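You operate a simulated robot arm through the tools that you are given. There is no shell and no other tool. Be economical: measure what you need, move in short steps, check, and stop when the job is done.

You run a simulated two-armed robot. Do the job below in one go: nothing can be reset, and whatever is moved stays where it is left.

TASK
Put two of the black caps from the top of the steel bench on the duct top over the number one cover. Then press the detector button to switch it off. Then take the spring and leave it on the low shelf of the parts table. Then take the orange t-handle and put it on the top of the oil table. Do these in the order given.

It is judged by the outcome, as a careful person would: the job done as asked, and still so three seconds after it is handed in. It fails if anything else is knocked over, pushed out of place, dropped, spilled or broken. A push-on lid holds only when it is set on centred and level and pressed home; a screw cap is set on level and turned clockwise until tight.

THE ROBOT
Two 6-joint arms with two-finger parallel grippers on one trunk, on a base that drives. Base frame: it is fixed to the floor where the robot stands at the start and does not move with it; the origin is under the middle of the robot, x ahead of it, y to its left, z up; the surface under the hand at the start is at about z = 860. Readings come in mm, degrees, newtons and seconds.
The left shoulder is at the start at [80, 216, 1597], the right one opposite. With the tool pointing down near the work surface each hand reaches from about 100 to 680 mm from the robot's upright axis, wherever it stands, measured 20 degrees to its own side. Places, roughly: black cap (3x3x3 cm) [400, 200, 900]; detector button [200, 2300, 900]; duct top over the number one cover (15x78 cm) [-1960, 2880, 1180]; low shelf of the parts table [-2500, -1600, 300]; orange t-handle (12x4x18 cm) [-300, 3800, 1000]; spring (5x6x2 cm) [-2500, -1700, 800]; top of the oil table [-2600, 1200, 900]. Payload 3.43 kg a hand.
The tool frame of a hand sits at the grasp point between the pads (the TCP): z along the fingers, y along the line on which they close. The tips reach 30 mm beyond it. The gripper opens to 94 mm. The fingers are 28 mm wide and 10 mm thick; the gripper's body (50 by 96 mm) begins 55 mm behind the TCP.
Orientation is that of the tool frame in the base frame, as a unit quaternion [x, y, z, w]. With the fingers straight down and closing along the base's y, the tool's x points along the base's -x, its y along +y and its z along -z.

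THE INTERFACE
- The arms move only by the tool send_rows. It takes "left_rows", "right_rows" or both (then of equal length, played together; a hand with none holds still); each is one flat list of numbers, 7 for each row, row after row: the shift along the tool's x, y, z in mm, then the turn, a rotation vector about the tool's x, y, z in degrees, then the gripper command, from -1 (fully open) to 1 (shut), values between in proportion. In form: [x, y, z, ax, ay, az, jaw, x, y, z, ax, ay, az, jaw, ...]. A call has 1 to 8 rows; each row is the pose to reach, as a shift and turn from the pose commanded when the call began, along the tool's axes at that moment. Each row takes 0.2 s and may step no farther than 50 mm and 8.6 degrees from the row before; otherwise, or with a gripper value out of range, the whole call is refused. Where a pose cannot be reached the arm comes as near as it can. A force on the tool above 40 N (or 10 N above the force at the start of the call, whichever is more), or a blocked arm, ends the call early, and 0.2 s more pass. Each finger travels about 72 mm/s and halts on what it meets, pressing with about 32 N; the grip force reading is that of the motor and also rises with nothing between the fingers. The clock runs only during rows and for 0.2 s after the last one: add rows that repeat a pose to give the fingers time. The reply holds the time, the measured pose of the TCP, the force on the tool along the base axes, the opening and the grip force, in the units named above and with some noise, with the torque about the TCP (base axes, N m) and any sound that the robot's microphone picked up.
- Cameras (640 x 400 px; columns grow to the right, rows downward): "scene" is now at [100.7, 28.2, 1746.5]; the picture's right is [0.23, -0.97, 0.00], its down [-0.83, -0.20, -0.52] and it looks along [0.50, 0.12, -0.86] (base axes); focal length 267 px, centre (320, 200). "left" rides on the left gripper at [76, -14, -102] in its tool frame; the picture's right is [0.18, 0.98, 0.00], its down [-0.75, 0.14, -0.64] and it looks along [-0.63, 0.12, 0.77] (tool axes); focal length 243 px, centre (320, 200). "right" rides on the right gripper at [76, 14, -103] in its tool frame; the picture's right is [-0.18, 0.98, 0.00], its down [-0.75, -0.14, -0.64] and it looks along [-0.63, -0.12, 0.77] (tool axes); focal length 243 px, centre (320, 200). There is no depth. A picture from a camera that has moved, and an enlarged one, comes with that camera's place and axes in the base frame and with its lens. The place of the scene camera against the robot may be out by one fixed shift of up to 18 mm in any direction.
- camera(camera): a new picture of that camera. It takes no simulated time.
- slide_trunk(by): slides the trunk up (or, below 0, down) by that many mm; the arms and the scene camera ride with it, the base frame stays. It gives what a move gives, with no picture.
- steer(legs): drives the robot by 1 to 6 legs, each [ahead, left, turn to the left] in mm, mm and degrees, along the robot's own axes; the way and the turn of a leg run together, so that a leg with both is an arc; at most 1500 mm and 180 degrees a leg. The arms and the cameras ride along, it lands a little off, and it stops where it bumps. It gives what a move gives.
- head_to(pan, tilt): turns the head with the scene camera to pan (to the left, within 86 degrees either way) and tilt (down, from -29 to 69), counted from straight ahead of the robot. It gives what a move gives.
- zoom(camera, box): a new picture of the part [left, top, right, bottom] of that camera's present view, enlarged. It takes no simulated time.
- finish_job(): hands the job in; it is judged then, once.

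Go step by step. Nothing tells you exact positions but the pictures and the camera data: compare them with the known pose of the tool, close in by small moves and look again before you grip or let go. The budget is 165 turns and 122 pictures, counting those below and the enlarged ones. Unless the task says otherwise, let go and move clear before handing in, and close with one line.

The tools are called after ">>>" as name(argument=value, ...) on one line, values as JSON. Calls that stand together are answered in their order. send_rows: Moves the arms, as the interface text tells. Its arguments: {"type":"object","properties":{"left_rows":{"type":"array"},"right_rows":{"type":"array"}},"required":[]} The other tools are called the same way: slide_trunk (by) slides the trunk up or down; steer (legs) drives the base; head_to (pan, tilt) turns the head that bears the scene camera; camera (camera) takes a picture; zoom (camera, box) takes an enlarged picture of a part of a camera's view; finish_job () hands the job in.

At the start:

```text
clock: 0.0
left_position: [449.5, 328.9, 1039.3]
left_orientation: [0.0, 1.0, 0.001, 0.002]
left_wrist_force: [-0.6, 0.5, -0.4]
left_ft_torque: [-0.03, -0.02, 0.0]
left_width: 94.1
left_gripper_force: 0.1
right_position: [625.9, -124.1, 1114.1]
right_orientation: [0.0, 1.0, 0.0, 0.0]
right_wrist_force: [0.2, -0.1, 0.0]
right_ft_torque: [0.03, -0.02, 0.0]
right_width: 93.8
right_gripper_force: 0.1
trunk travel left (down, up): [-827.0, 13.0]
robot x, y, heading: [3.5, 2.8, 0.1]
head pan, tilt: [13.3, 59.0]
```

scene: 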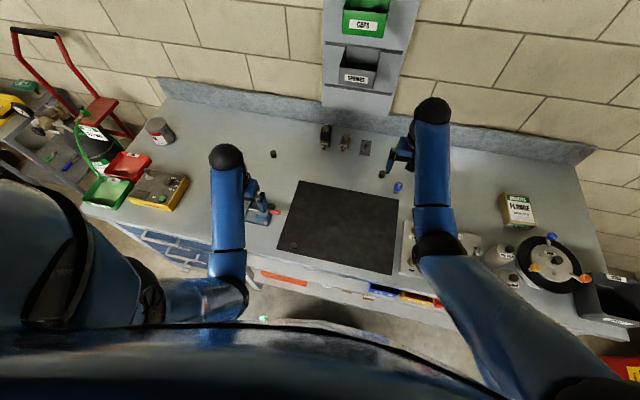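
right: 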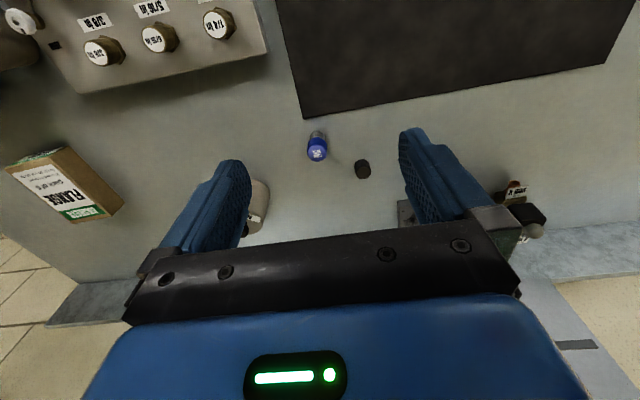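
left: 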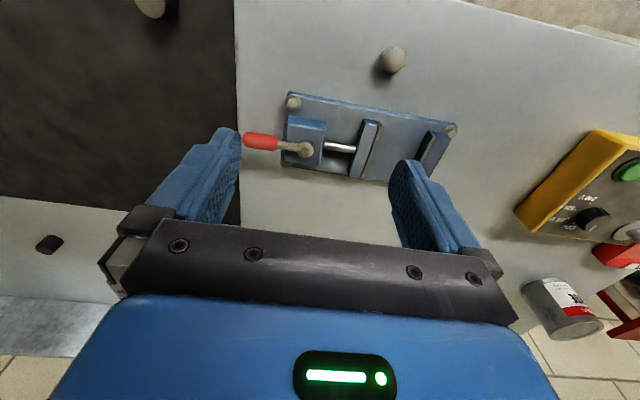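

I see dark caps on the bench, one on the mat near [407,197] and others near [782,396] and [783,-64]. I'll enlarge the view to check them.

>>> zoom(camera="scene", box=[240, 110, 440, 270])

>>> zoom(camera="right", box=[280, 100, 420, 200])

```text
2.50 times, centred on (340, 190) of scene
camera zoom: at [100.7, 28.2, 1746.5], right [0.23, -0.97, 0.0], down [-0.83, -0.2, -0.52], along [0.5, 0.12, -0.86], focal length 667 px, centre (270, 225)
```

zoom: 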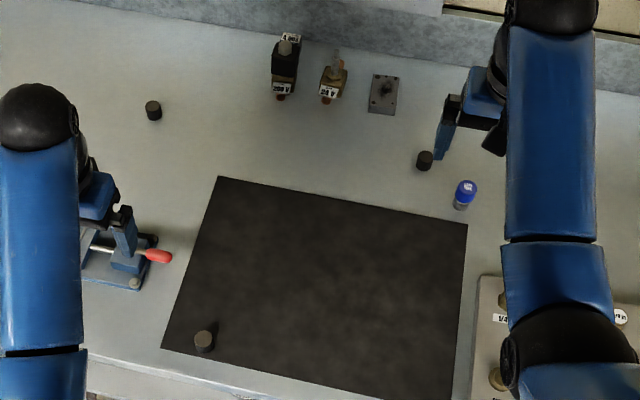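

```text
4.00 times, centred on (350, 150) of right
camera zoom: at [549.1, -109.9, 1216.1], right [0.18, 0.98, 0.0], down [0.75, -0.14, 0.64], along [0.63, -0.12, -0.77], focal length 970 px, centre (200, 400)
```

zoom: 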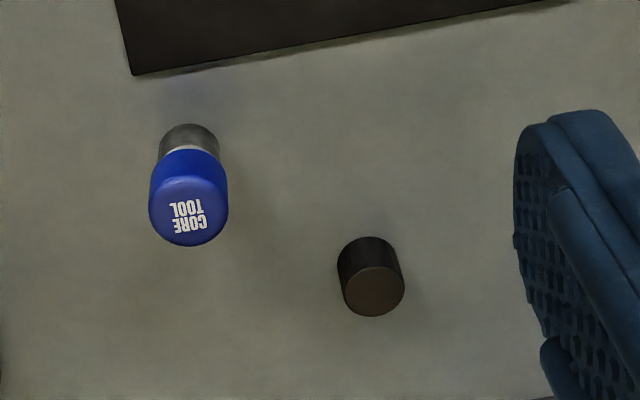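

There seem to be four cap-like pieces, including lighter ones near [407,190] and [407,391], so I'll zoom in on their colours.

>>> zoom(camera="left", box=[340, 20, 440, 90])

>>> zoom(camera="left", box=[100, 0, 200, 60])

>>> zoom(camera="scene", box=[270, 215, 330, 260])

>>> zoom(camera="left", box=[10, 210, 90, 270])

```text
5.71 times, centred on (390, 55) of left
camera zoom: at [372.9, 314.2, 1141.1], right [-0.18, 0.98, 0.0], down [0.75, 0.14, 0.65], along [0.63, 0.12, -0.76], focal length 1386 px, centre (-80, 1029)
```

zoom: 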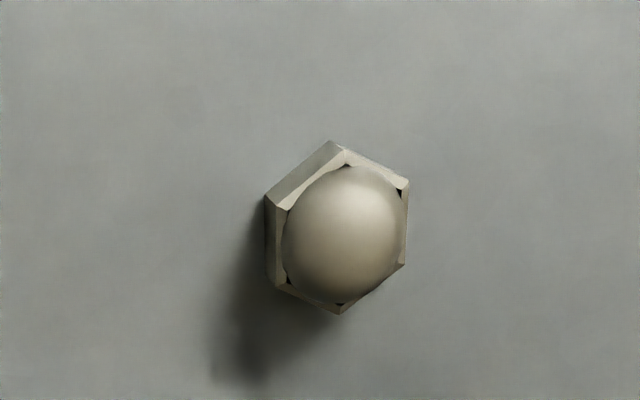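

```text
6.40 times, centred on (150, 30) of left
camera zoom: at [372.9, 314.2, 1141.1], right [-0.18, 0.98, 0.0], down [0.75, 0.14, 0.65], along [0.63, 0.12, -0.76], focal length 1553 px, centre (1408, 1288)
```

zoom: 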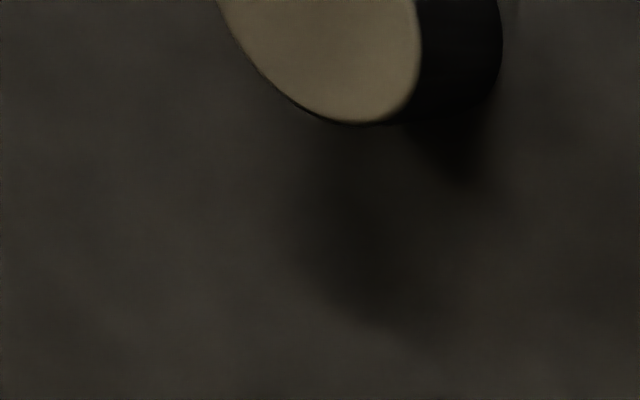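

```text
8.89 times, centred on (300, 238) of scene
camera zoom: at [100.7, 28.2, 1746.5], right [0.23, -0.97, 0.0], down [-0.83, -0.2, -0.52], along [0.5, 0.12, -0.86], focal length 2372 px, centre (498, -133)
```

zoom: 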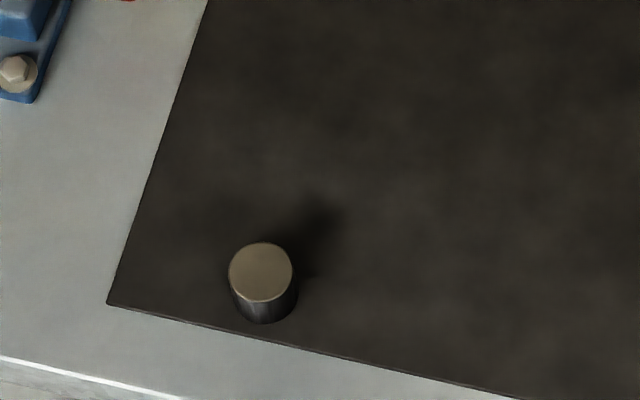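

```text
6.67 times, centred on (50, 240) of left
camera zoom: at [372.9, 314.2, 1141.1], right [-0.18, 0.98, 0.0], down [0.75, 0.14, 0.65], along [0.63, 0.12, -0.76], focal length 1618 px, centre (2120, -67)
```

zoom: 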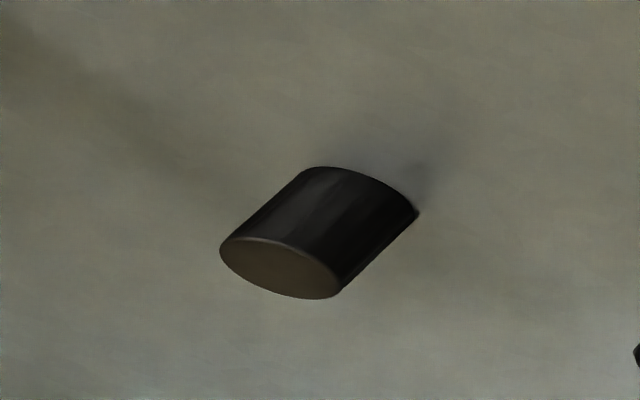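

The fourth piece is a hex bolt, so there are three identical caps. I'll take the mat cap at about [402,192] with the left hand, and first hover above it.

>>> send_rows(left_rows=[12, -35, 12, 0, 0, 0, -1, 24, -70, 30, 0, 0, 0, -1, 36, -105, 50, 0, 0, 0, -1, 47, -137, 70, 0, 0, 0, -1, 47, -137, 70, 0, 0, 0, -1])

>>> camera(camera="left")

```text
clock: 1.2
left_position: [403.0, 193.1, 965.8]
left_orientation: [0.0, 1.0, 0.0, 0.002]
left_wrist_force: [-0.1, -0.4, -0.5]
left_ft_torque: [-0.01, 0.0, -0.04]
left_width: 94.0
left_gripper_force: 0.1
right_position: [626.9, -123.6, 1113.4]
right_orientation: [-0.001, 1.0, -0.001, 0.0]
right_wrist_force: [-0.6, 0.8, -0.4]
right_ft_torque: [-0.01, 0.01, -0.02]
right_width: 94.0
right_gripper_force: 0.1
trunk travel left (down, up): [-827.0, 13.0]
robot x, y, heading: [-1.1, 2.4, -0.0]
head pan, tilt: [13.3, 59.0]
```

```text
112 pictures are left
camera left: at [327.0, 177.4, 1069.4], right [-0.18, 0.98, 0.0], down [0.75, 0.14, 0.65], along [0.63, 0.12, -0.76], focal length 243 px, centre (320, 200)
```

left: 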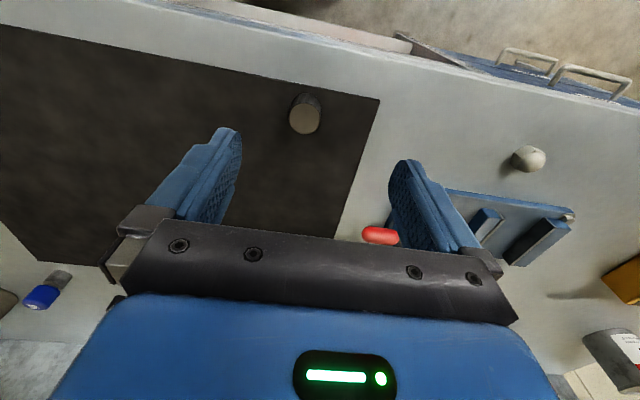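

The cap lies at about [396,180] by the wrist camera. I'll shift over it, go lower and recheck.

>>> send_rows(left_rows=[7, -13, 12, 0, 0, 0, -1, 7, -13, 30, 0, 0, 0, -1, 7, -13, 30, 0, 0, 0, -1])

>>> camera(camera="left")

```text
clock: 2.0
left_position: [396.3, 180.7, 937.1]
left_orientation: [0.0, 1.0, -0.001, 0.002]
left_wrist_force: [0.7, -0.4, 0.4]
left_ft_torque: [0.0, 0.02, 0.01]
left_width: 93.9
left_gripper_force: 0.0
right_position: [626.5, -123.0, 1112.5]
right_orientation: [-0.001, 1.0, 0.0, 0.0]
right_wrist_force: [-0.3, -1.1, 0.4]
right_ft_torque: [0.0, -0.01, 0.01]
right_width: 93.8
right_gripper_force: 0.0
trunk travel left (down, up): [-827.0, 13.0]
robot x, y, heading: [2.5, -0.4, -0.1]
head pan, tilt: [13.3, 59.0]
```

```text
111 pictures are left
camera left: at [319.7, 165.7, 1039.3], right [-0.18, 0.98, 0.0], down [0.75, 0.14, 0.64], along [0.63, 0.12, -0.76], focal length 243 px, centre (320, 200)
```

left: 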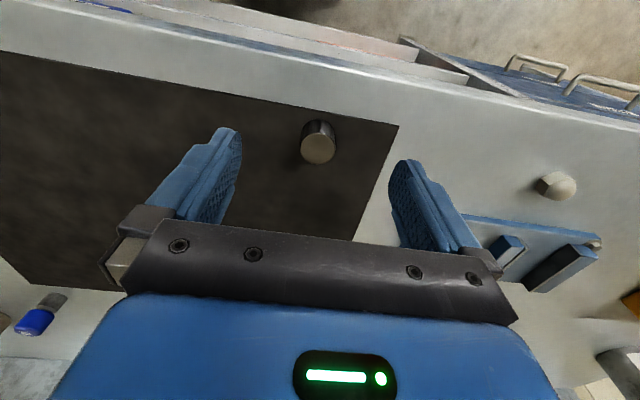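

It's centred within about 1–2 mm. I'll go down and grip.

>>> send_rows(left_rows=[-1, -1, 18, 0, 0, 0, -1, -1, -1, 34, 0, 0, 0, -1, -1, -1, 34, 0, 0, 0, 1, -1, -1, 34, 0, 0, 0, 1, -1, -1, 34, 0, 0, 0, 1, -1, -1, 34, 0, 0, 0, 1, -1, -1, 34, 0, 0, 0, 1])

>>> camera(camera="left")

```text
clock: 3.6
left_position: [395.5, 180.2, 904.7]
left_orientation: [0.0, 1.0, 0.0, 0.002]
left_wrist_force: [0.3, 0.1, 1.4]
left_ft_torque: [-0.08, 0.02, 0.07]
left_width: 22.7
left_gripper_force: 32.0
right_position: [625.5, -123.7, 1114.0]
right_orientation: [0.0, 1.0, 0.001, 0.0]
right_wrist_force: [-0.1, 0.9, -0.1]
right_ft_torque: [0.01, 0.0, 0.0]
right_width: 93.9
right_gripper_force: 0.1
trunk travel left (down, up): [-827.0, 13.0]
robot x, y, heading: [1.0, 1.6, -0.2]
head pan, tilt: [13.3, 59.0]
```

```text
110 pictures are left
camera left: at [319.5, 163.9, 1006.7], right [-0.18, 0.98, 0.0], down [0.75, 0.14, 0.65], along [0.63, 0.12, -0.76], focal length 243 px, centre (320, 200)
```

left: 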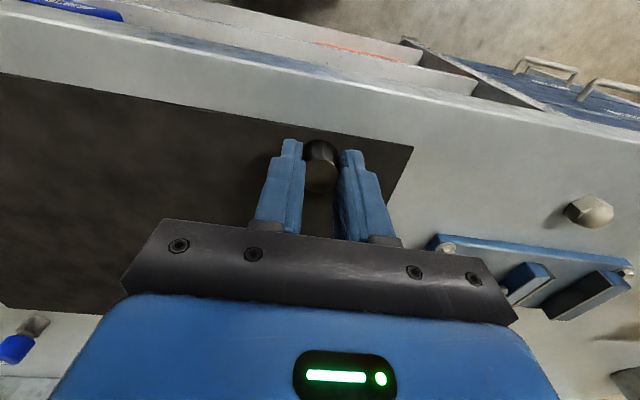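

The left hand holds a cap. I'll lift it well up, then drive ahead a little so the right hand can reach the cap near [783,-64].

>>> send_rows(left_rows=[0, 0, -45, 0, 0, 0, 1, 0, 0, -90, 0, 0, 0, 1, 0, 0, -135, 0, 0, 0, 1, 0, 0, -180, 0, 0, 0, 1, 0, 0, -210, 0, 0, 0, 1])

>>> steer(legs=[[60, 60, 0]])

>>> camera(camera="scene")

```text
clock: 4.8
left_position: [395.0, 177.8, 1030.2]
left_orientation: [0.001, 1.0, 0.001, 0.003]
left_wrist_force: [1.0, 0.3, -1.0]
left_ft_torque: [0.01, 0.02, -0.02]
left_width: 22.5
left_gripper_force: 31.3
left hand out of reach, approached as far as the arm can: row 3, 4, 5
right_position: [626.2, -124.0, 1113.4]
right_orientation: [0.0, 1.0, 0.001, -0.001]
right_wrist_force: [0.1, 0.9, -0.5]
right_ft_torque: [0.0, 0.0, 0.04]
right_width: 93.9
right_gripper_force: 0.0
trunk travel left (down, up): [-827.0, 13.0]
robot x, y, heading: [-0.3, 5.3, -0.0]
head pan, tilt: [13.3, 59.0]
```

```text
clock: 5.9
left_position: [449.9, 231.0, 1033.1]
left_orientation: [0.001, 1.0, 0.003, 0.006]
left_wrist_force: [-0.3, -1.0, 0.1]
left_ft_torque: [0.07, -0.04, -0.02]
left_width: 23.1
left_gripper_force: 32.0
right_position: [677.5, -74.3, 1116.5]
right_orientation: [0.002, 1.0, 0.004, 0.003]
right_wrist_force: [-0.3, -0.4, 0.2]
right_ft_torque: [0.05, -0.05, -0.01]
right_width: 94.0
right_gripper_force: 0.1
trunk travel left (down, up): [-827.0, 13.0]
robot x, y, heading: [54.7, 55.4, 0.1]
head pan, tilt: [13.3, 59.0]
```

```text
109 pictures are left
camera scene: at [149.5, 75.7, 1747.3], right [0.23, -0.97, 0.0], down [-0.83, -0.19, -0.52], along [0.51, 0.12, -0.85], focal length 267 px, centre (320, 200)
```

scene: 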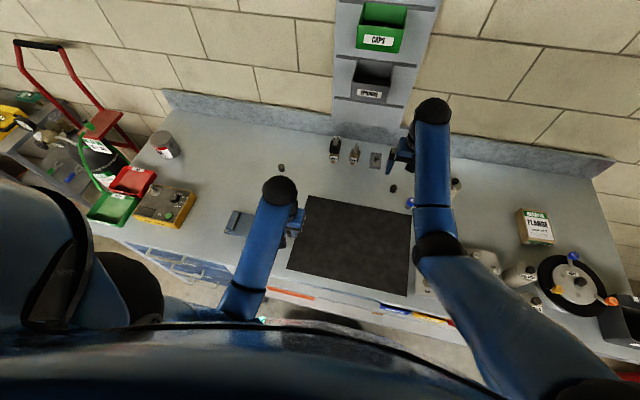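

I moved without trouble. I'll go a bit further ahead, then look with the right camera.

>>> steer(legs=[[70, 60, 0]])

>>> camera(camera="right")

```text
clock: 6.8
left_position: [473.9, 248.2, 1030.1]
left_orientation: [0.008, 1.0, 0.002, 0.003]
left_wrist_force: [0.0, 0.2, 0.2]
left_ft_torque: [0.04, -0.02, 0.0]
left_width: 22.6
left_gripper_force: 32.2
right_position: [700.4, -58.6, 1114.4]
right_orientation: [0.008, 1.0, 0.001, 0.001]
right_wrist_force: [-0.3, -0.3, -0.7]
right_ft_torque: [0.02, -0.01, 0.02]
right_width: 94.0
right_gripper_force: 0.0
trunk travel left (down, up): [-827.0, 13.0]
robot x, y, heading: [78.0, 81.3, -0.9]
head pan, tilt: [13.3, 59.0]
stopped in leg 1: the robot was blocked; the commanded pose is now the measured one
```

```text
108 pictures are left
camera right: at [623.4, -43.9, 1216.6], right [0.2, 0.98, 0.0], down [0.75, -0.15, 0.64], along [0.63, -0.13, -0.77], focal length 243 px, centre (320, 200)
```

right: 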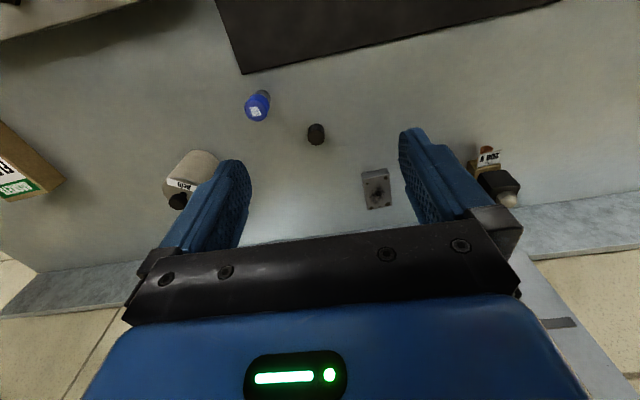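

The base is against the bench, and the cap is at about [776,-82], just out of reach from this height. I'll move the left hand forward and up, then lower the trunk to gain reach.

>>> send_rows(left_rows=[-30, 0, -15, 0, 0, 0, 1, -65, 0, -30, 0, 0, 0, 1, -100, 0, -50, 0, 0, 0, 1, -130, 0, -80, 0, 0, 0, 1, -130, 0, -110, 0, 0, 0, 1, -130, 0, -140, 0, 0, 0, 1])

>>> slide_trunk(by=-100)

```text
clock: 8.2
left_position: [651.9, 245.9, 1081.7]
left_orientation: [0.007, 1.0, 0.0, 0.003]
left_wrist_force: [0.8, -0.5, 1.2]
left_ft_torque: [0.02, 0.02, -0.02]
left_width: 23.0
left_gripper_force: 32.1
left hand out of reach, approached as far as the arm can: row 1, 2, 3, 4, 5, 6
right_position: [703.0, -54.7, 1113.9]
right_orientation: [0.008, 1.0, 0.001, 0.001]
right_wrist_force: [0.6, 0.0, 0.2]
right_ft_torque: [-0.03, 0.02, 0.0]
right_width: 94.0
right_gripper_force: 0.0
trunk travel left (down, up): [-827.0, 13.0]
robot x, y, heading: [78.9, 77.8, -0.8]
head pan, tilt: [13.3, 59.0]
```

```text
clock: 9.5
left_position: [650.4, 246.6, 981.8]
left_orientation: [0.007, 1.0, 0.001, 0.003]
left_wrist_force: [0.1, -0.7, -0.4]
left_ft_torque: [-0.03, -0.01, 0.0]
left_width: 22.9
left_gripper_force: 31.8
right_position: [701.7, -55.5, 1014.8]
right_orientation: [0.009, 1.0, 0.0, 0.001]
right_wrist_force: [0.4, -0.4, 0.5]
right_ft_torque: [0.0, 0.01, 0.01]
right_width: 94.0
right_gripper_force: 0.1
trunk travel left (down, up): [-727.0, 113.0]
robot x, y, heading: [77.4, 78.0, -1.1]
head pan, tilt: [13.3, 59.0]
```

Now I'll reach with the right hand toward a hover over the cap, lifting the left one too.

>>> send_rows(right_rows=[-25, -9, 20, 0, 0, 0, -1, -50, -18, 40, 0, 0, 0, -1, -74, -27, 65, 0, 0, 0, -1, -74, -27, 65, 0, 0, 0, -1, -74, -27, 65, 0, 0, 0, -1], left_rows=[0, 0, -10, 0, 0, 0, 1, 0, 0, -20, 0, 0, 0, 1, 0, 0, -30, 0, 0, 0, 1, 0, 0, -40, 0, 0, 0, 1, 0, 0, -40, 0, 0, 0, 1])

>>> camera(camera="right")

```text
clock: 10.7
left_position: [667.9, 243.7, 994.2]
left_orientation: [0.007, 1.0, 0.0, 0.004]
left_wrist_force: [0.9, 0.7, -0.5]
left_ft_torque: [0.0, 0.02, -0.02]
left_width: 22.8
left_gripper_force: 32.3
left hand out of reach, approached as far as the arm can: row 1, 2, 3, 4, 5
right_position: [775.2, -82.3, 949.1]
right_orientation: [0.008, 1.0, 0.0, 0.001]
right_wrist_force: [-0.4, 0.6, -0.1]
right_ft_torque: [0.01, 0.0, -0.01]
right_width: 93.9
right_gripper_force: 0.1
trunk travel left (down, up): [-727.0, 113.0]
robot x, y, heading: [75.6, 78.4, -0.5]
head pan, tilt: [13.3, 59.0]
```

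```text
107 pictures are left
camera right: at [699.6, -68.1, 1050.5], right [0.2, 0.98, 0.0], down [0.75, -0.15, 0.64], along [0.63, -0.13, -0.77], focal length 243 px, centre (320, 200)
```

right: 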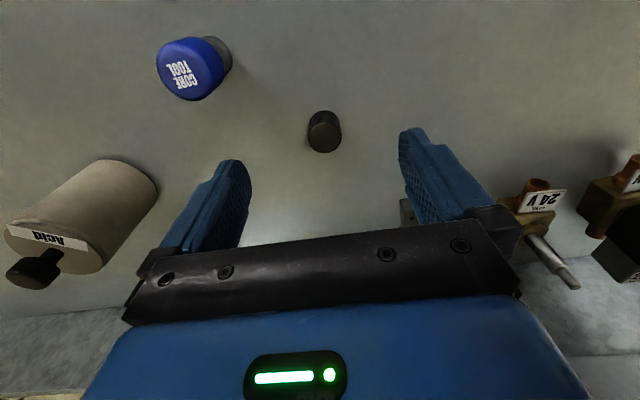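

The right hand is over the cap at about [778,-81] and the surroundings are clear. I'll go down and grip.

>>> send_rows(right_rows=[-2, 1, 25, 0, 0, 0, -1, -2, 1, 46, 0, 0, 0, -1, -2, 1, 46, 0, 0, 0, -1, -2, 1, 46, 0, 0, 0, 1, -2, 1, 46, 0, 0, 0, 1, -2, 1, 46, 0, 0, 0, 1, -2, 1, 46, 0, 0, 0, 1, -2, 1, 46, 0, 0, 0, 1])

>>> camera(camera="right")

```text
clock: 12.5
left_position: [668.1, 244.1, 992.7]
left_orientation: [0.007, 1.0, 0.0, 0.004]
left_wrist_force: [-0.8, 0.0, -0.3]
left_ft_torque: [0.05, -0.01, 0.01]
left_width: 22.8
left_gripper_force: 32.0
right_position: [774.3, -84.1, 906.5]
right_orientation: [0.008, 1.0, 0.0, 0.0]
right_wrist_force: [0.0, 0.3, 0.4]
right_ft_torque: [0.0, -0.01, 0.0]
right_width: 23.1
right_gripper_force: 32.3
right hand out of reach, approached as far as the arm can: row 2, 3, 4, 5, 6, 7, 8
trunk travel left (down, up): [-727.0, 113.0]
robot x, y, heading: [77.0, 77.4, -0.9]
head pan, tilt: [13.3, 59.0]
```

```text
106 pictures are left
camera right: at [697.6, -68.4, 1007.5], right [0.2, 0.98, 0.0], down [0.75, -0.15, 0.64], along [0.63, -0.13, -0.77], focal length 243 px, centre (320, 200)
```

right: 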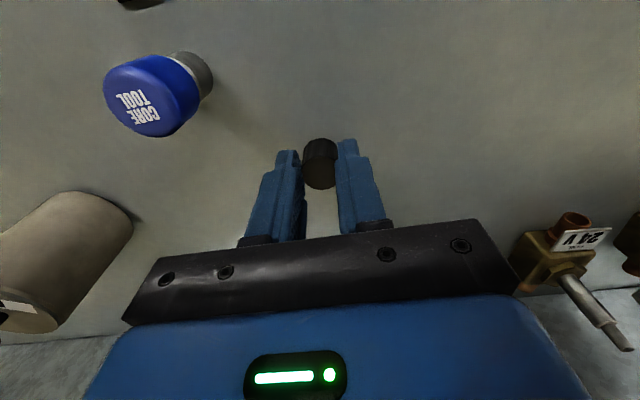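

Both caps are held. I'll raise the trunk, then back away from the bench.

>>> slide_trunk(by=110)

>>> steer(legs=[[-500, 0, 0]])

>>> head_to(pan=80, tilt=15)

>>> camera(camera="scene")

```text
clock: 13.9
left_position: [667.1, 244.7, 1102.0]
left_orientation: [0.007, 1.0, 0.0, 0.002]
left_wrist_force: [-0.2, 0.0, -0.5]
left_ft_torque: [-0.02, 0.0, 0.01]
left_width: 22.7
left_gripper_force: 31.9
right_position: [773.4, -83.7, 1015.5]
right_orientation: [0.008, 1.0, -0.001, 0.001]
right_wrist_force: [0.8, 0.2, -0.9]
right_ft_torque: [0.0, 0.01, 0.01]
right_width: 23.3
right_gripper_force: 31.9
trunk travel left (down, up): [-837.0, 3.0]
robot x, y, heading: [76.4, 77.7, -1.0]
head pan, tilt: [13.3, 59.0]
```

```text
clock: 16.9
left_position: [177.1, 251.4, 1102.2]
left_orientation: [0.006, 1.0, -0.001, 0.003]
left_wrist_force: [0.9, 0.3, 0.3]
left_ft_torque: [-0.01, 0.03, -0.02]
left_width: 22.7
left_gripper_force: 31.7
right_position: [283.8, -75.6, 1013.5]
right_orientation: [0.007, 1.0, 0.0, 0.0]
right_wrist_force: [0.6, 0.8, 0.2]
right_ft_torque: [0.01, 0.01, -0.03]
right_width: 23.1
right_gripper_force: 32.4
trunk travel left (down, up): [-837.0, 3.0]
robot x, y, heading: [-415.0, 82.7, -0.5]
head pan, tilt: [13.3, 59.0]
```

```text
clock: 18.2
left_position: [175.5, 252.1, 1102.9]
left_orientation: [0.007, 1.0, 0.0, 0.004]
left_wrist_force: [-0.6, 0.2, -0.1]
left_ft_torque: [0.01, 0.0, -0.01]
left_width: 22.6
left_gripper_force: 31.6
right_position: [281.1, -76.4, 1014.9]
right_orientation: [0.006, 1.0, 0.0, 0.0]
right_wrist_force: [-1.0, -0.7, -0.1]
right_ft_torque: [0.01, -0.01, 0.01]
right_width: 23.0
right_gripper_force: 32.1
trunk travel left (down, up): [-837.0, 3.0]
robot x, y, heading: [-414.2, 84.2, -0.5]
head pan, tilt: [80.0, 15.0]
```

```text
105 pictures are left
camera scene: at [-362.1, 188.6, 1821.5], right [0.98, -0.19, 0.0], down [-0.05, -0.25, -0.97], along [0.18, 0.95, -0.26], focal length 267 px, centre (320, 200)
```

scene: 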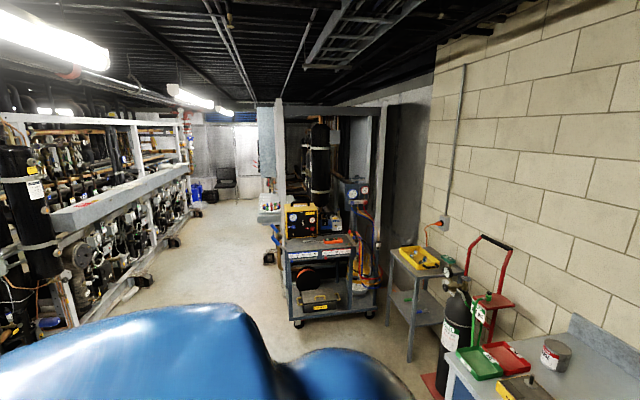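

Both caps are up and I'm clear of the bench. The grey duct on the left rack is the likely target, so I'll zoom in.

>>> zoom(camera="scene", box=[0, 110, 220, 330])

>>> zoom(camera="scene", box=[250, 160, 470, 330])

```text
1.82 times, centred on (110, 220) of scene
camera zoom: at [-362.1, 188.6, 1821.5], right [0.98, -0.19, 0.0], down [-0.05, -0.25, -0.97], along [0.18, 0.95, -0.26], focal length 485 px, centre (702, 164)
```

zoom: 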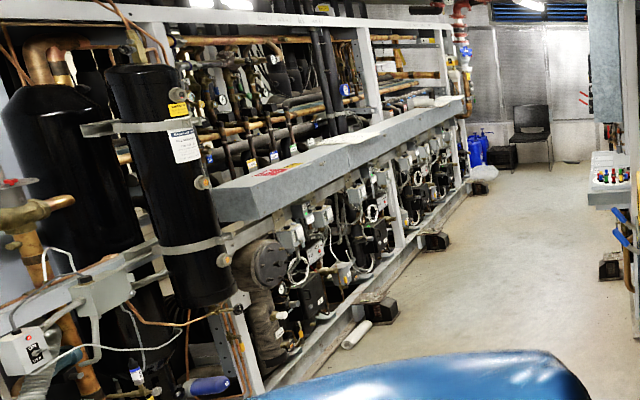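

```text
2.35 times, centred on (360, 245) of scene
camera zoom: at [-362.1, 188.6, 1821.5], right [0.98, -0.19, 0.0], down [-0.05, -0.25, -0.97], along [0.18, 0.95, -0.26], focal length 628 px, centre (226, 94)
```

zoom: 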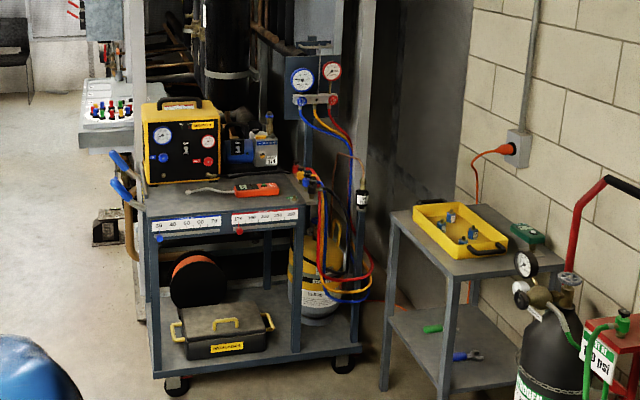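

The duct is the grey trunk on the rack, with its near end around [-1870,2340]. I'll test here in the open whether the right hand can reach about z = 1225 with the tool down.

>>> send_rows(right_rows=[10, 0, -40, 0, 0, 0, 1, 20, 0, -80, 0, 0, 0, 1, 30, 0, -120, 0, 0, 0, 1, 40, 0, -160, 0, 0, 0, 1, 50, 0, -200, 0, 0, 0, 1, 50, 0, -240, 0, 0, 0, 1, 50, 0, -240, 0, 0, 0, 1])

```text
clock: 19.8
left_position: [176.2, 252.4, 1103.2]
left_orientation: [0.006, 1.0, 0.0, 0.004]
left_wrist_force: [0.7, 0.1, 0.2]
left_ft_torque: [-0.01, -0.03, 0.02]
left_width: 22.6
left_gripper_force: 32.5
right_position: [281.1, -69.9, 1225.1]
right_orientation: [0.006, 1.0, 0.0, 0.001]
right_wrist_force: [-0.7, -0.4, 0.6]
right_ft_torque: [0.03, -0.01, 0.02]
right_width: 23.0
right_gripper_force: 31.6
right hand out of reach, approached as far as the arm can: row 4, 5, 6, 7
trunk travel left (down, up): [-837.0, 3.0]
robot x, y, heading: [-414.7, 87.2, -0.6]
head pan, tilt: [80.0, 15.0]
```

The height is reachable at a radius of about 700. I'll bring both hands higher and farther out for travelling over the duct.

>>> send_rows(right_rows=[-30, 0, 0, 0, 0, 0, 1, -70, 0, 0, 0, 0, 0, 1, -100, 0, -10, 0, 0, 0, 1, -100, 0, -20, 0, 0, 0, 1, -100, 0, -20, 0, 0, 0, 1], left_rows=[-40, 0, 0, 0, 0, 0, 1, -80, 0, 0, 0, 0, 0, 1, -120, 0, 0, 0, 0, 0, 1, -160, 0, 0, 0, 0, 0, 1, -160, 0, 0, 0, 0, 0, 1])

```text
clock: 21.0
left_position: [326.0, 250.5, 1108.6]
left_orientation: [0.006, 1.0, 0.0, 0.004]
left_wrist_force: [-0.9, 0.7, 0.4]
left_ft_torque: [0.01, 0.01, 0.05]
left_width: 22.7
left_gripper_force: 31.7
left hand out of reach, approached as far as the arm can: row 4, 5
right_position: [342.6, -74.7, 1247.4]
right_orientation: [0.007, 1.0, 0.0, 0.001]
right_wrist_force: [0.4, 0.0, -0.2]
right_ft_torque: [0.01, 0.02, 0.0]
right_width: 23.1
right_gripper_force: 32.5
right hand out of reach, approached as far as the arm can: row 2, 3, 4, 5
trunk travel left (down, up): [-837.0, 3.0]
robot x, y, heading: [-414.6, 87.3, -0.8]
head pan, tilt: [80.0, 15.0]
```

>>> send_rows(left_rows=[5, 0, -40, 0, 0, 0, 1, 10, 0, -80, 0, 0, 0, 1, 10, 0, -120, 0, 0, 0, 1, 10, 0, -145, 0, 0, 0, 1, 10, 0, -145, 0, 0, 0, 1])

```text
clock: 22.2
left_position: [311.0, 251.1, 1252.0]
left_orientation: [0.006, 1.0, 0.001, 0.004]
left_wrist_force: [0.3, -0.4, 0.0]
left_ft_torque: [0.02, -0.04, -0.01]
left_width: 22.6
left_gripper_force: 32.1
right_position: [342.2, -76.4, 1247.2]
right_orientation: [0.007, 1.0, 0.0, 0.001]
right_wrist_force: [0.3, -0.7, -0.6]
right_ft_torque: [-0.01, 0.03, 0.01]
right_width: 23.2
right_gripper_force: 32.4
trunk travel left (down, up): [-837.0, 3.0]
robot x, y, heading: [-416.9, 84.0, -0.5]
head pan, tilt: [80.0, 15.0]
```

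Both hands are up at z ≈ 1250. I'll turn left and drive up the aisle toward the duct.

>>> steer(legs=[[0, 0, 90.5], [1300, 350, 0], [1200, 250, 0]])

>>> head_to(pan=60, tilt=30)

>>> camera(camera="scene")

```text
clock: 38.5
left_position: [-1311.4, 3240.7, 1252.3]
left_orientation: [0.724, -0.69, -0.004, -0.002]
left_wrist_force: [0.3, -0.5, -0.5]
left_ft_torque: [0.0, -0.04, -0.01]
left_width: 22.9
left_gripper_force: 32.0
right_position: [-987.8, 3291.2, 1246.7]
right_orientation: [0.723, -0.691, -0.001, 0.0]
right_wrist_force: [-0.6, -0.2, 0.2]
right_ft_torque: [0.02, -0.03, 0.0]
right_width: 23.2
right_gripper_force: 31.5
trunk travel left (down, up): [-837.0, 3.0]
robot x, y, heading: [-1105.8, 2528.0, 92.5]
head pan, tilt: [80.0, 15.0]
```

```text
clock: 39.4
left_position: [-1313.2, 3242.5, 1251.1]
left_orientation: [0.724, -0.69, -0.003, -0.003]
left_wrist_force: [0.6, 0.8, 0.6]
left_ft_torque: [-0.02, 0.0, 0.0]
left_width: 22.7
left_gripper_force: 31.3
right_position: [-989.0, 3292.5, 1246.2]
right_orientation: [0.723, -0.691, -0.001, 0.0]
right_wrist_force: [0.0, -0.3, 0.4]
right_ft_torque: [0.0, 0.03, -0.02]
right_width: 23.0
right_gripper_force: 31.7
trunk travel left (down, up): [-837.0, 3.0]
robot x, y, heading: [-1106.1, 2526.4, 92.4]
head pan, tilt: [60.0, 30.0]
```

```text
102 pictures are left
camera scene: at [-1180.7, 2611.7, 1797.4], right [0.46, 0.89, 0.0], down [0.44, -0.23, -0.87], along [-0.77, 0.4, -0.5], focal length 267 px, centre (320, 200)
```

scene: 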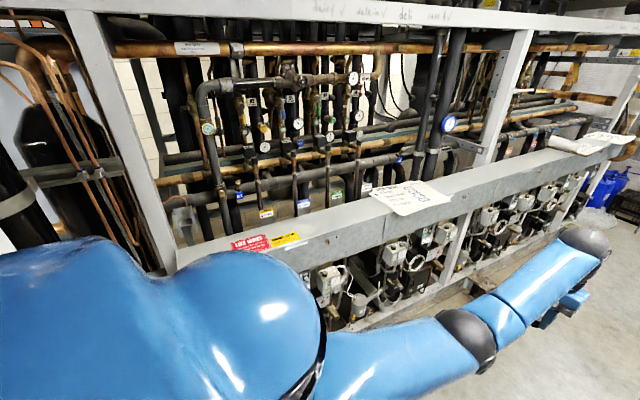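

I'm beside the rack. I'll zoom to see the duct's labels and covers.

>>> zoom(camera="scene", box=[180, 160, 480, 340])

>>> zoom(camera="scene", box=[480, 100, 640, 220])

```text
2.13 times, centred on (330, 250) of scene
camera zoom: at [-1180.7, 2611.7, 1797.4], right [0.46, 0.89, 0.0], down [0.44, -0.23, -0.87], along [-0.77, 0.4, -0.5], focal length 569 px, centre (299, 93)
```

zoom: 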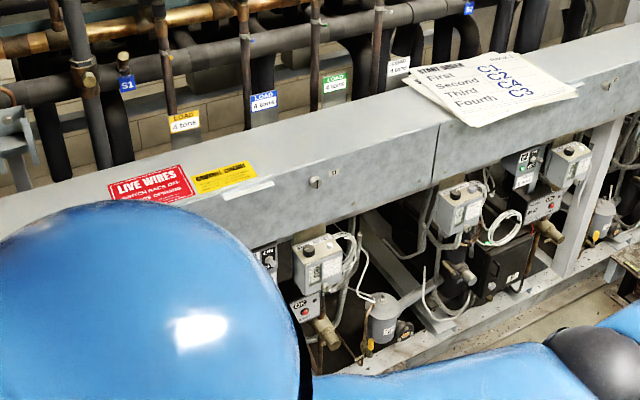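

```text
3.33 times, centred on (560, 160) of scene
camera zoom: at [-1180.7, 2611.7, 1797.4], right [0.46, 0.89, 0.0], down [0.44, -0.23, -0.87], along [-0.77, 0.4, -0.5], focal length 889 px, centre (-480, 333)
```

zoom: 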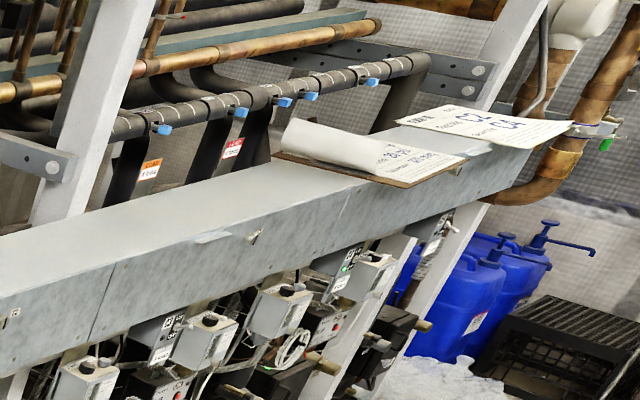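

The number one cover runs from about y 2490 to the seam at y ≈ 3275, with bare metal around [-1960,3000]. I'll drive up level with it and turn to face it, stopping short.

>>> steer(legs=[[510, -60, 0], [0, 0, 87.6]])

>>> head_to(pan=0, tilt=40)

>>> camera(camera="scene")

>>> camera(camera="left")

```text
clock: 46.2
left_position: [-1781.5, 2837.9, 1251.5]
left_orientation: [1.0, 0.022, -0.004, 0.001]
left_wrist_force: [-0.1, -0.7, 0.8]
left_ft_torque: [0.03, 0.0, -0.01]
left_width: 22.8
left_gripper_force: 32.1
right_position: [-1831.0, 3163.0, 1246.1]
right_orientation: [1.0, 0.02, -0.001, 0.0]
right_wrist_force: [0.2, -0.2, 0.5]
right_ft_torque: [-0.02, 0.0, -0.02]
right_width: 23.1
right_gripper_force: 31.7
trunk travel left (down, up): [-837.0, 3.0]
robot x, y, heading: [-1067.3, 3039.9, -177.6]
head pan, tilt: [60.0, 30.0]
```

```text
clock: 47.5
left_position: [-1781.2, 2837.5, 1250.7]
left_orientation: [1.0, 0.02, -0.004, 0.001]
left_wrist_force: [0.6, 0.7, -0.6]
left_ft_torque: [0.01, -0.01, 0.01]
left_width: 22.7
left_gripper_force: 32.4
right_position: [-1830.4, 3161.9, 1246.0]
right_orientation: [1.0, 0.02, -0.001, 0.001]
right_wrist_force: [-0.2, 0.6, -0.2]
right_ft_torque: [-0.01, -0.04, 0.01]
right_width: 23.2
right_gripper_force: 32.1
trunk travel left (down, up): [-837.0, 3.0]
robot x, y, heading: [-1066.5, 3041.5, -177.7]
head pan, tilt: [0.0, 40.0]
```

```text
99 pictures are left
camera scene: at [-1177.2, 3051.1, 1782.0], right [-0.04, 1.0, 0.0], down [0.64, 0.03, -0.77], along [-0.77, -0.03, -0.64], focal length 267 px, centre (320, 200)
```

scene: 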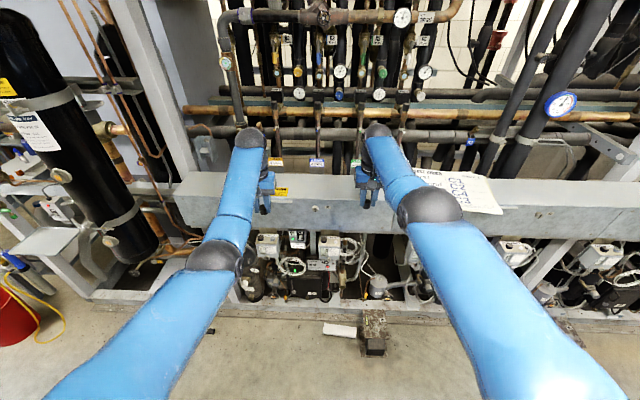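

```text
98 pictures are left
camera left: at [-1705.3, 2855.2, 1353.4], right [0.22, -0.97, 0.0], down [-0.74, -0.17, 0.65], along [-0.63, -0.14, -0.76], focal length 243 px, centre (320, 200)
```

left: 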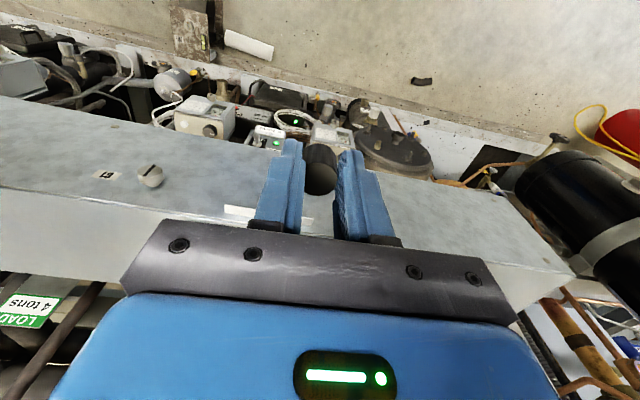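

The top of the duct spans x ≈ -1899 to -2045. I'll drive ahead slowly so both caps hover over it, then check with both wrist cameras.

>>> steer(legs=[[165, 0, 0]])

>>> camera(camera="right")

>>> camera(camera="left")

```text
clock: 48.9
left_position: [-1938.8, 2829.8, 1253.9]
left_orientation: [1.0, 0.022, -0.006, 0.0]
left_wrist_force: [-0.9, 0.3, 0.2]
left_ft_torque: [0.01, -0.01, -0.02]
left_width: 22.7
left_gripper_force: 31.8
right_position: [-1988.4, 3153.4, 1249.8]
right_orientation: [1.0, 0.021, -0.002, 0.0]
right_wrist_force: [0.7, 0.7, -0.3]
right_ft_torque: [0.03, 0.03, -0.01]
right_width: 23.6
right_gripper_force: 32.2
trunk travel left (down, up): [-837.0, 3.0]
robot x, y, heading: [-1225.2, 3035.5, -177.6]
head pan, tilt: [0.0, 40.0]
```

```text
97 pictures are left
camera right: at [-1911.9, 3142.5, 1351.0], right [-0.14, -0.99, 0.0], down [-0.76, 0.11, 0.65], along [-0.64, 0.09, -0.76], focal length 243 px, centre (320, 200)
```

right: 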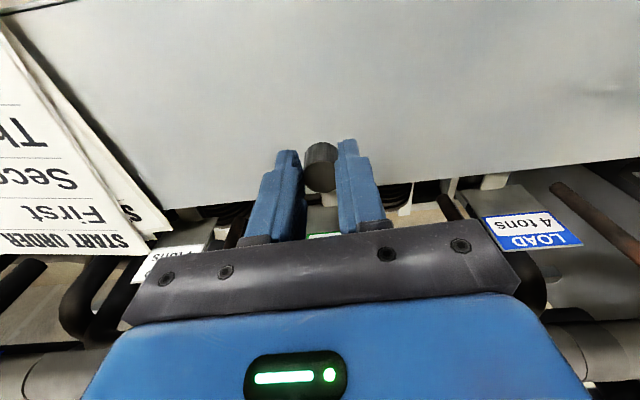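

```text
96 pictures are left
camera left: at [-1861.7, 2847.3, 1356.0], right [0.23, -0.97, 0.0], down [-0.74, -0.17, 0.65], along [-0.63, -0.15, -0.76], focal length 243 px, centre (320, 200)
```

left: 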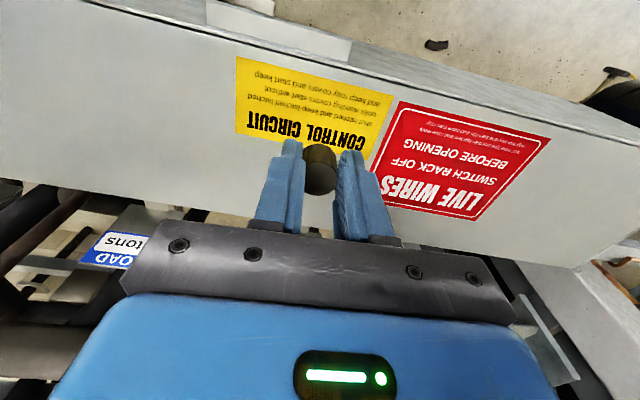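

Duct top spans x -1892 to -2052 (centre -1972). I'll move the left cap off the stickers to about [-1970,2935] and the right one to [-1972,3153], lowering a little.

>>> send_rows(left_rows=[-6, -35, 0, 0, 0, 0, 1, -13, -70, 0, 0, 0, 0, 1, -26, -106, 0, 0, 0, 0, 1, -26, -106, 10, 0, 0, 0, 1, -26, -106, 20, 0, 0, 0, 1, -26, -106, 20, 0, 0, 0, 1], right_rows=[2, 0, 0, 0, 0, 0, 1, 4, 0, 0, 0, 0, 0, 1, 6, 0, 0, 0, 0, 0, 1, 8, 0, 5, 0, 0, 0, 1, 10, 0, 10, 0, 0, 0, 1, 14, 0, 10, 0, 0, 0, 1])

>>> camera(camera="left")

```text
clock: 50.3
left_position: [-1969.4, 2934.5, 1230.9]
left_orientation: [1.0, 0.021, -0.004, 0.002]
left_wrist_force: [0.1, 0.7, -0.8]
left_ft_torque: [0.0, -0.02, -0.01]
left_width: 22.6
left_gripper_force: 32.0
left hand out of reach, approached as far as the arm can: row 3, 4, 5, 6
right_position: [-1978.9, 3154.6, 1237.1]
right_orientation: [1.0, 0.021, -0.001, 0.0]
right_wrist_force: [-0.5, 0.2, -0.5]
right_ft_torque: [-0.02, -0.03, 0.01]
right_width: 23.1
right_gripper_force: 32.2
trunk travel left (down, up): [-837.0, 3.0]
robot x, y, heading: [-1226.2, 3034.6, -177.5]
head pan, tilt: [0.0, 40.0]
```

```text
95 pictures are left
camera left: at [-1892.7, 2951.1, 1333.4], right [0.23, -0.97, 0.0], down [-0.74, -0.17, 0.65], along [-0.63, -0.15, -0.76], focal length 243 px, centre (320, 200)
```

left: 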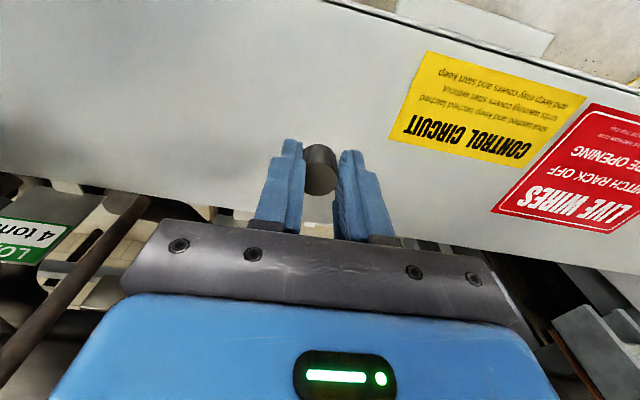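

Both hover over bare metal. I'll lower in small steps, watching the force.

>>> send_rows(left_rows=[0, 0, 3, 0, 0, 0, 1, 0, 0, 6, 0, 0, 0, 1, 0, 0, 8, 0, 0, 0, 1, 0, 0, 8, 0, 0, 0, 1], right_rows=[0, 0, 3, 0, 0, 0, 1, 0, 0, 6, 0, 0, 0, 1, 0, 0, 8, 0, 0, 0, 1, 0, 0, 8, 0, 0, 0, 1])

>>> zoom(camera="left", box=[240, 120, 400, 240])

>>> zoom(camera="right", box=[240, 120, 400, 240])

```text
clock: 51.3
left_position: [-1969.2, 2934.2, 1225.5]
left_orientation: [1.0, 0.022, -0.006, 0.0]
left_wrist_force: [-4.4, -1.2, 11.5]
left_ft_torque: [-0.01, 0.24, 0.05]
left_width: 22.3
left_gripper_force: 32.3
right_position: [-1977.5, 3154.7, 1229.0]
right_orientation: [1.0, 0.021, -0.001, 0.0]
right_wrist_force: [-1.8, -0.7, 3.3]
right_ft_torque: [-0.03, 0.14, 0.0]
right_width: 22.8
right_gripper_force: 32.2
trunk travel left (down, up): [-837.0, 3.0]
robot x, y, heading: [-1226.6, 3038.2, -177.4]
head pan, tilt: [0.0, 40.0]
```

```text
3.33 times, centred on (320, 180) of left
camera zoom: at [-1892.6, 2950.6, 1327.4], right [0.23, -0.97, 0.0], down [-0.74, -0.17, 0.65], along [-0.64, -0.15, -0.76], focal length 809 px, centre (320, 267)
```

zoom: 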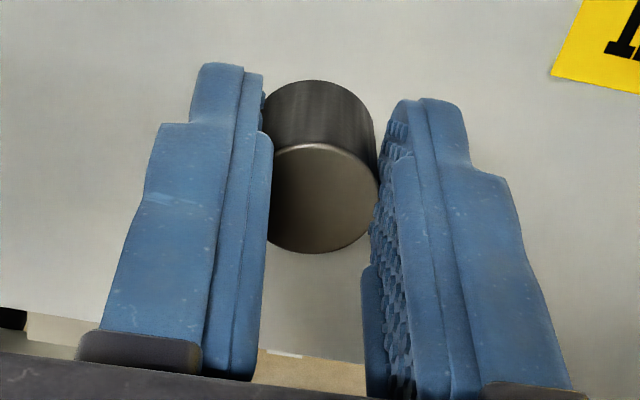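

```text
3.33 times, centred on (320, 180) of right
camera zoom: at [-1901.6, 3143.1, 1331.6], right [-0.14, -0.99, 0.0], down [-0.76, 0.11, 0.65], along [-0.64, 0.09, -0.76], focal length 809 px, centre (320, 267)
```

zoom: 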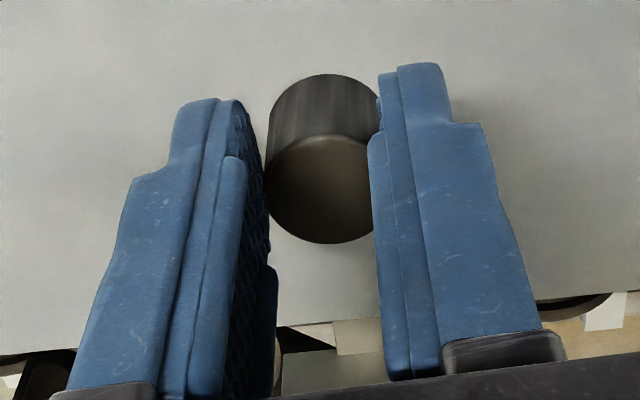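

Both caps are in contact with the duct. I'll open both grippers and then rise straight up.

>>> send_rows(left_rows=[0, 0, -1, 0, 0, 0, 0.3, 0, 0, -1, 0, 0, 0, -0.2, 0, 0, -1, 0, 0, 0, -0.2, 0, 0, -1, 0, 0, 0, -0.2], right_rows=[0, 0, 0, 0, 0, 0, 0.3, 0, 0, 0, 0, 0, 0, -0.2, 0, 0, 0, 0, 0, 0, -0.2, 0, 0, 0, 0, 0, 0, -0.2])

>>> camera(camera="left")

>>> camera(camera="right")

```text
clock: 52.3
left_position: [-1969.6, 2933.8, 1224.8]
left_orientation: [1.0, 0.023, -0.004, 0.001]
left_wrist_force: [0.6, -0.2, 0.4]
left_ft_torque: [0.01, 0.04, -0.02]
left_width: 56.3
left_gripper_force: 0.1
right_position: [-1978.1, 3155.2, 1228.8]
right_orientation: [1.0, 0.022, -0.001, 0.0]
right_wrist_force: [-0.4, 0.6, 0.2]
right_ft_torque: [-0.02, -0.01, -0.02]
right_width: 56.4
right_gripper_force: 0.0
trunk travel left (down, up): [-837.0, 3.0]
robot x, y, heading: [-1225.4, 3035.0, -177.4]
head pan, tilt: [0.0, 40.0]
```

```text
92 pictures are left
camera left: at [-1893.0, 2950.7, 1325.9], right [0.23, -0.97, 0.0], down [-0.74, -0.17, 0.65], along [-0.63, -0.15, -0.76], focal length 243 px, centre (320, 200)
```

left: 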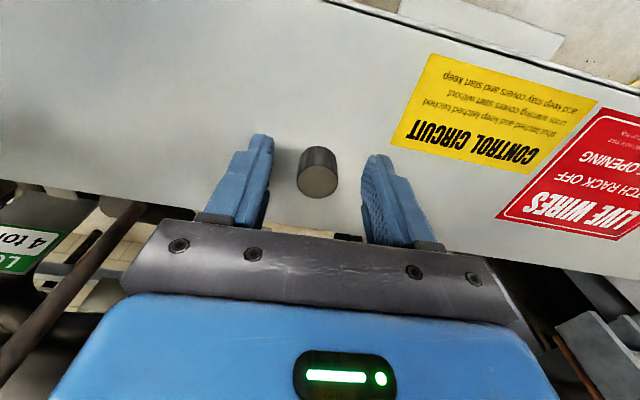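

```text
91 pictures are left
camera right: at [-1902.8, 3143.5, 1330.1], right [-0.14, -0.99, 0.0], down [-0.76, 0.11, 0.64], along [-0.64, 0.09, -0.77], focal length 243 px, centre (320, 200)
```

right: 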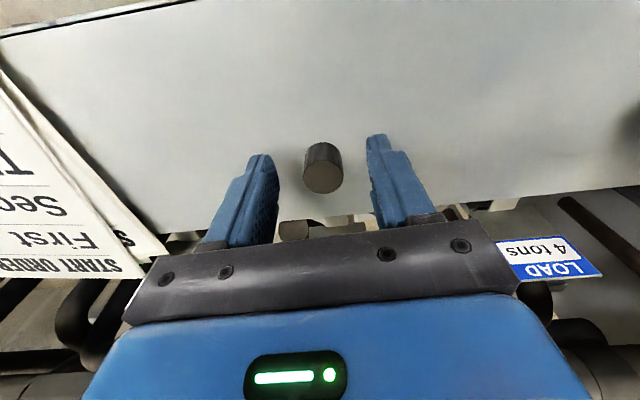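

Both caps are standing freely. I'll raise the hands straight up, then back away.

>>> send_rows(left_rows=[0, 0, -10, 0, 0, 0, -0.2, 2, 0, -25, 0, 0, 0, -0.2, 5, 0, -40, 0, 0, 0, -0.2, 5, 0, -40, 0, 0, 0, -0.2], right_rows=[0, 0, -10, 0, 0, 0, -0.2, 2, 0, -20, 0, 0, 0, -0.2, 5, 0, -35, 0, 0, 0, -0.2, 5, 0, -35, 0, 0, 0, -0.2])

>>> steer(legs=[[-350, 0, 0]])

>>> camera(camera="scene")

```text
clock: 53.3
left_position: [-1963.3, 2935.0, 1264.7]
left_orientation: [1.0, 0.021, -0.004, 0.001]
left_wrist_force: [0.0, -0.2, -0.2]
left_ft_torque: [0.03, -0.02, 0.03]
left_width: 56.5
left_gripper_force: 0.0
right_position: [-1972.4, 3154.8, 1263.8]
right_orientation: [1.0, 0.022, -0.002, 0.0]
right_wrist_force: [1.6, -1.2, 0.6]
right_ft_torque: [-0.01, 0.02, 0.03]
right_width: 56.5
right_gripper_force: 0.1
trunk travel left (down, up): [-837.0, 3.0]
robot x, y, heading: [-1228.7, 3036.2, -177.5]
head pan, tilt: [0.0, 40.0]
```

```text
clock: 55.6
left_position: [-1609.0, 2947.6, 1262.4]
left_orientation: [1.0, 0.023, -0.003, 0.0]
left_wrist_force: [-0.9, 0.0, 0.3]
left_ft_torque: [0.01, -0.02, 0.01]
left_width: 56.3
left_gripper_force: 0.0
right_position: [-1619.0, 3168.8, 1261.8]
right_orientation: [1.0, 0.023, 0.0, 0.0]
right_wrist_force: [-0.3, 0.1, -0.9]
right_ft_torque: [0.01, -0.01, 0.03]
right_width: 56.3
right_gripper_force: 0.0
trunk travel left (down, up): [-837.0, 3.0]
robot x, y, heading: [-871.1, 3049.9, -177.7]
head pan, tilt: [0.0, 40.0]
```

```text
90 pictures are left
camera scene: at [-985.4, 3059.3, 1781.6], right [-0.05, 1.0, 0.0], down [0.64, 0.03, -0.76], along [-0.76, -0.03, -0.65], focal length 267 px, centre (320, 200)
```

scene: 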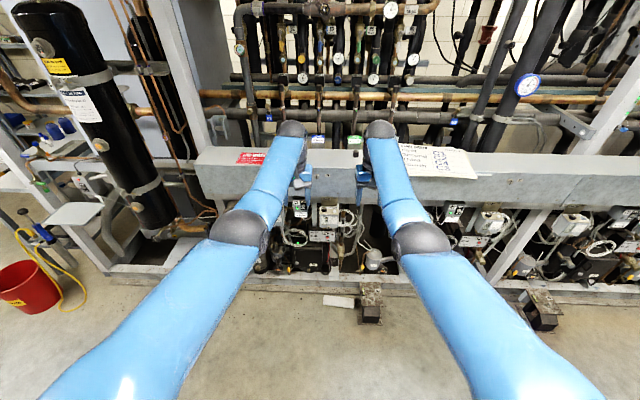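

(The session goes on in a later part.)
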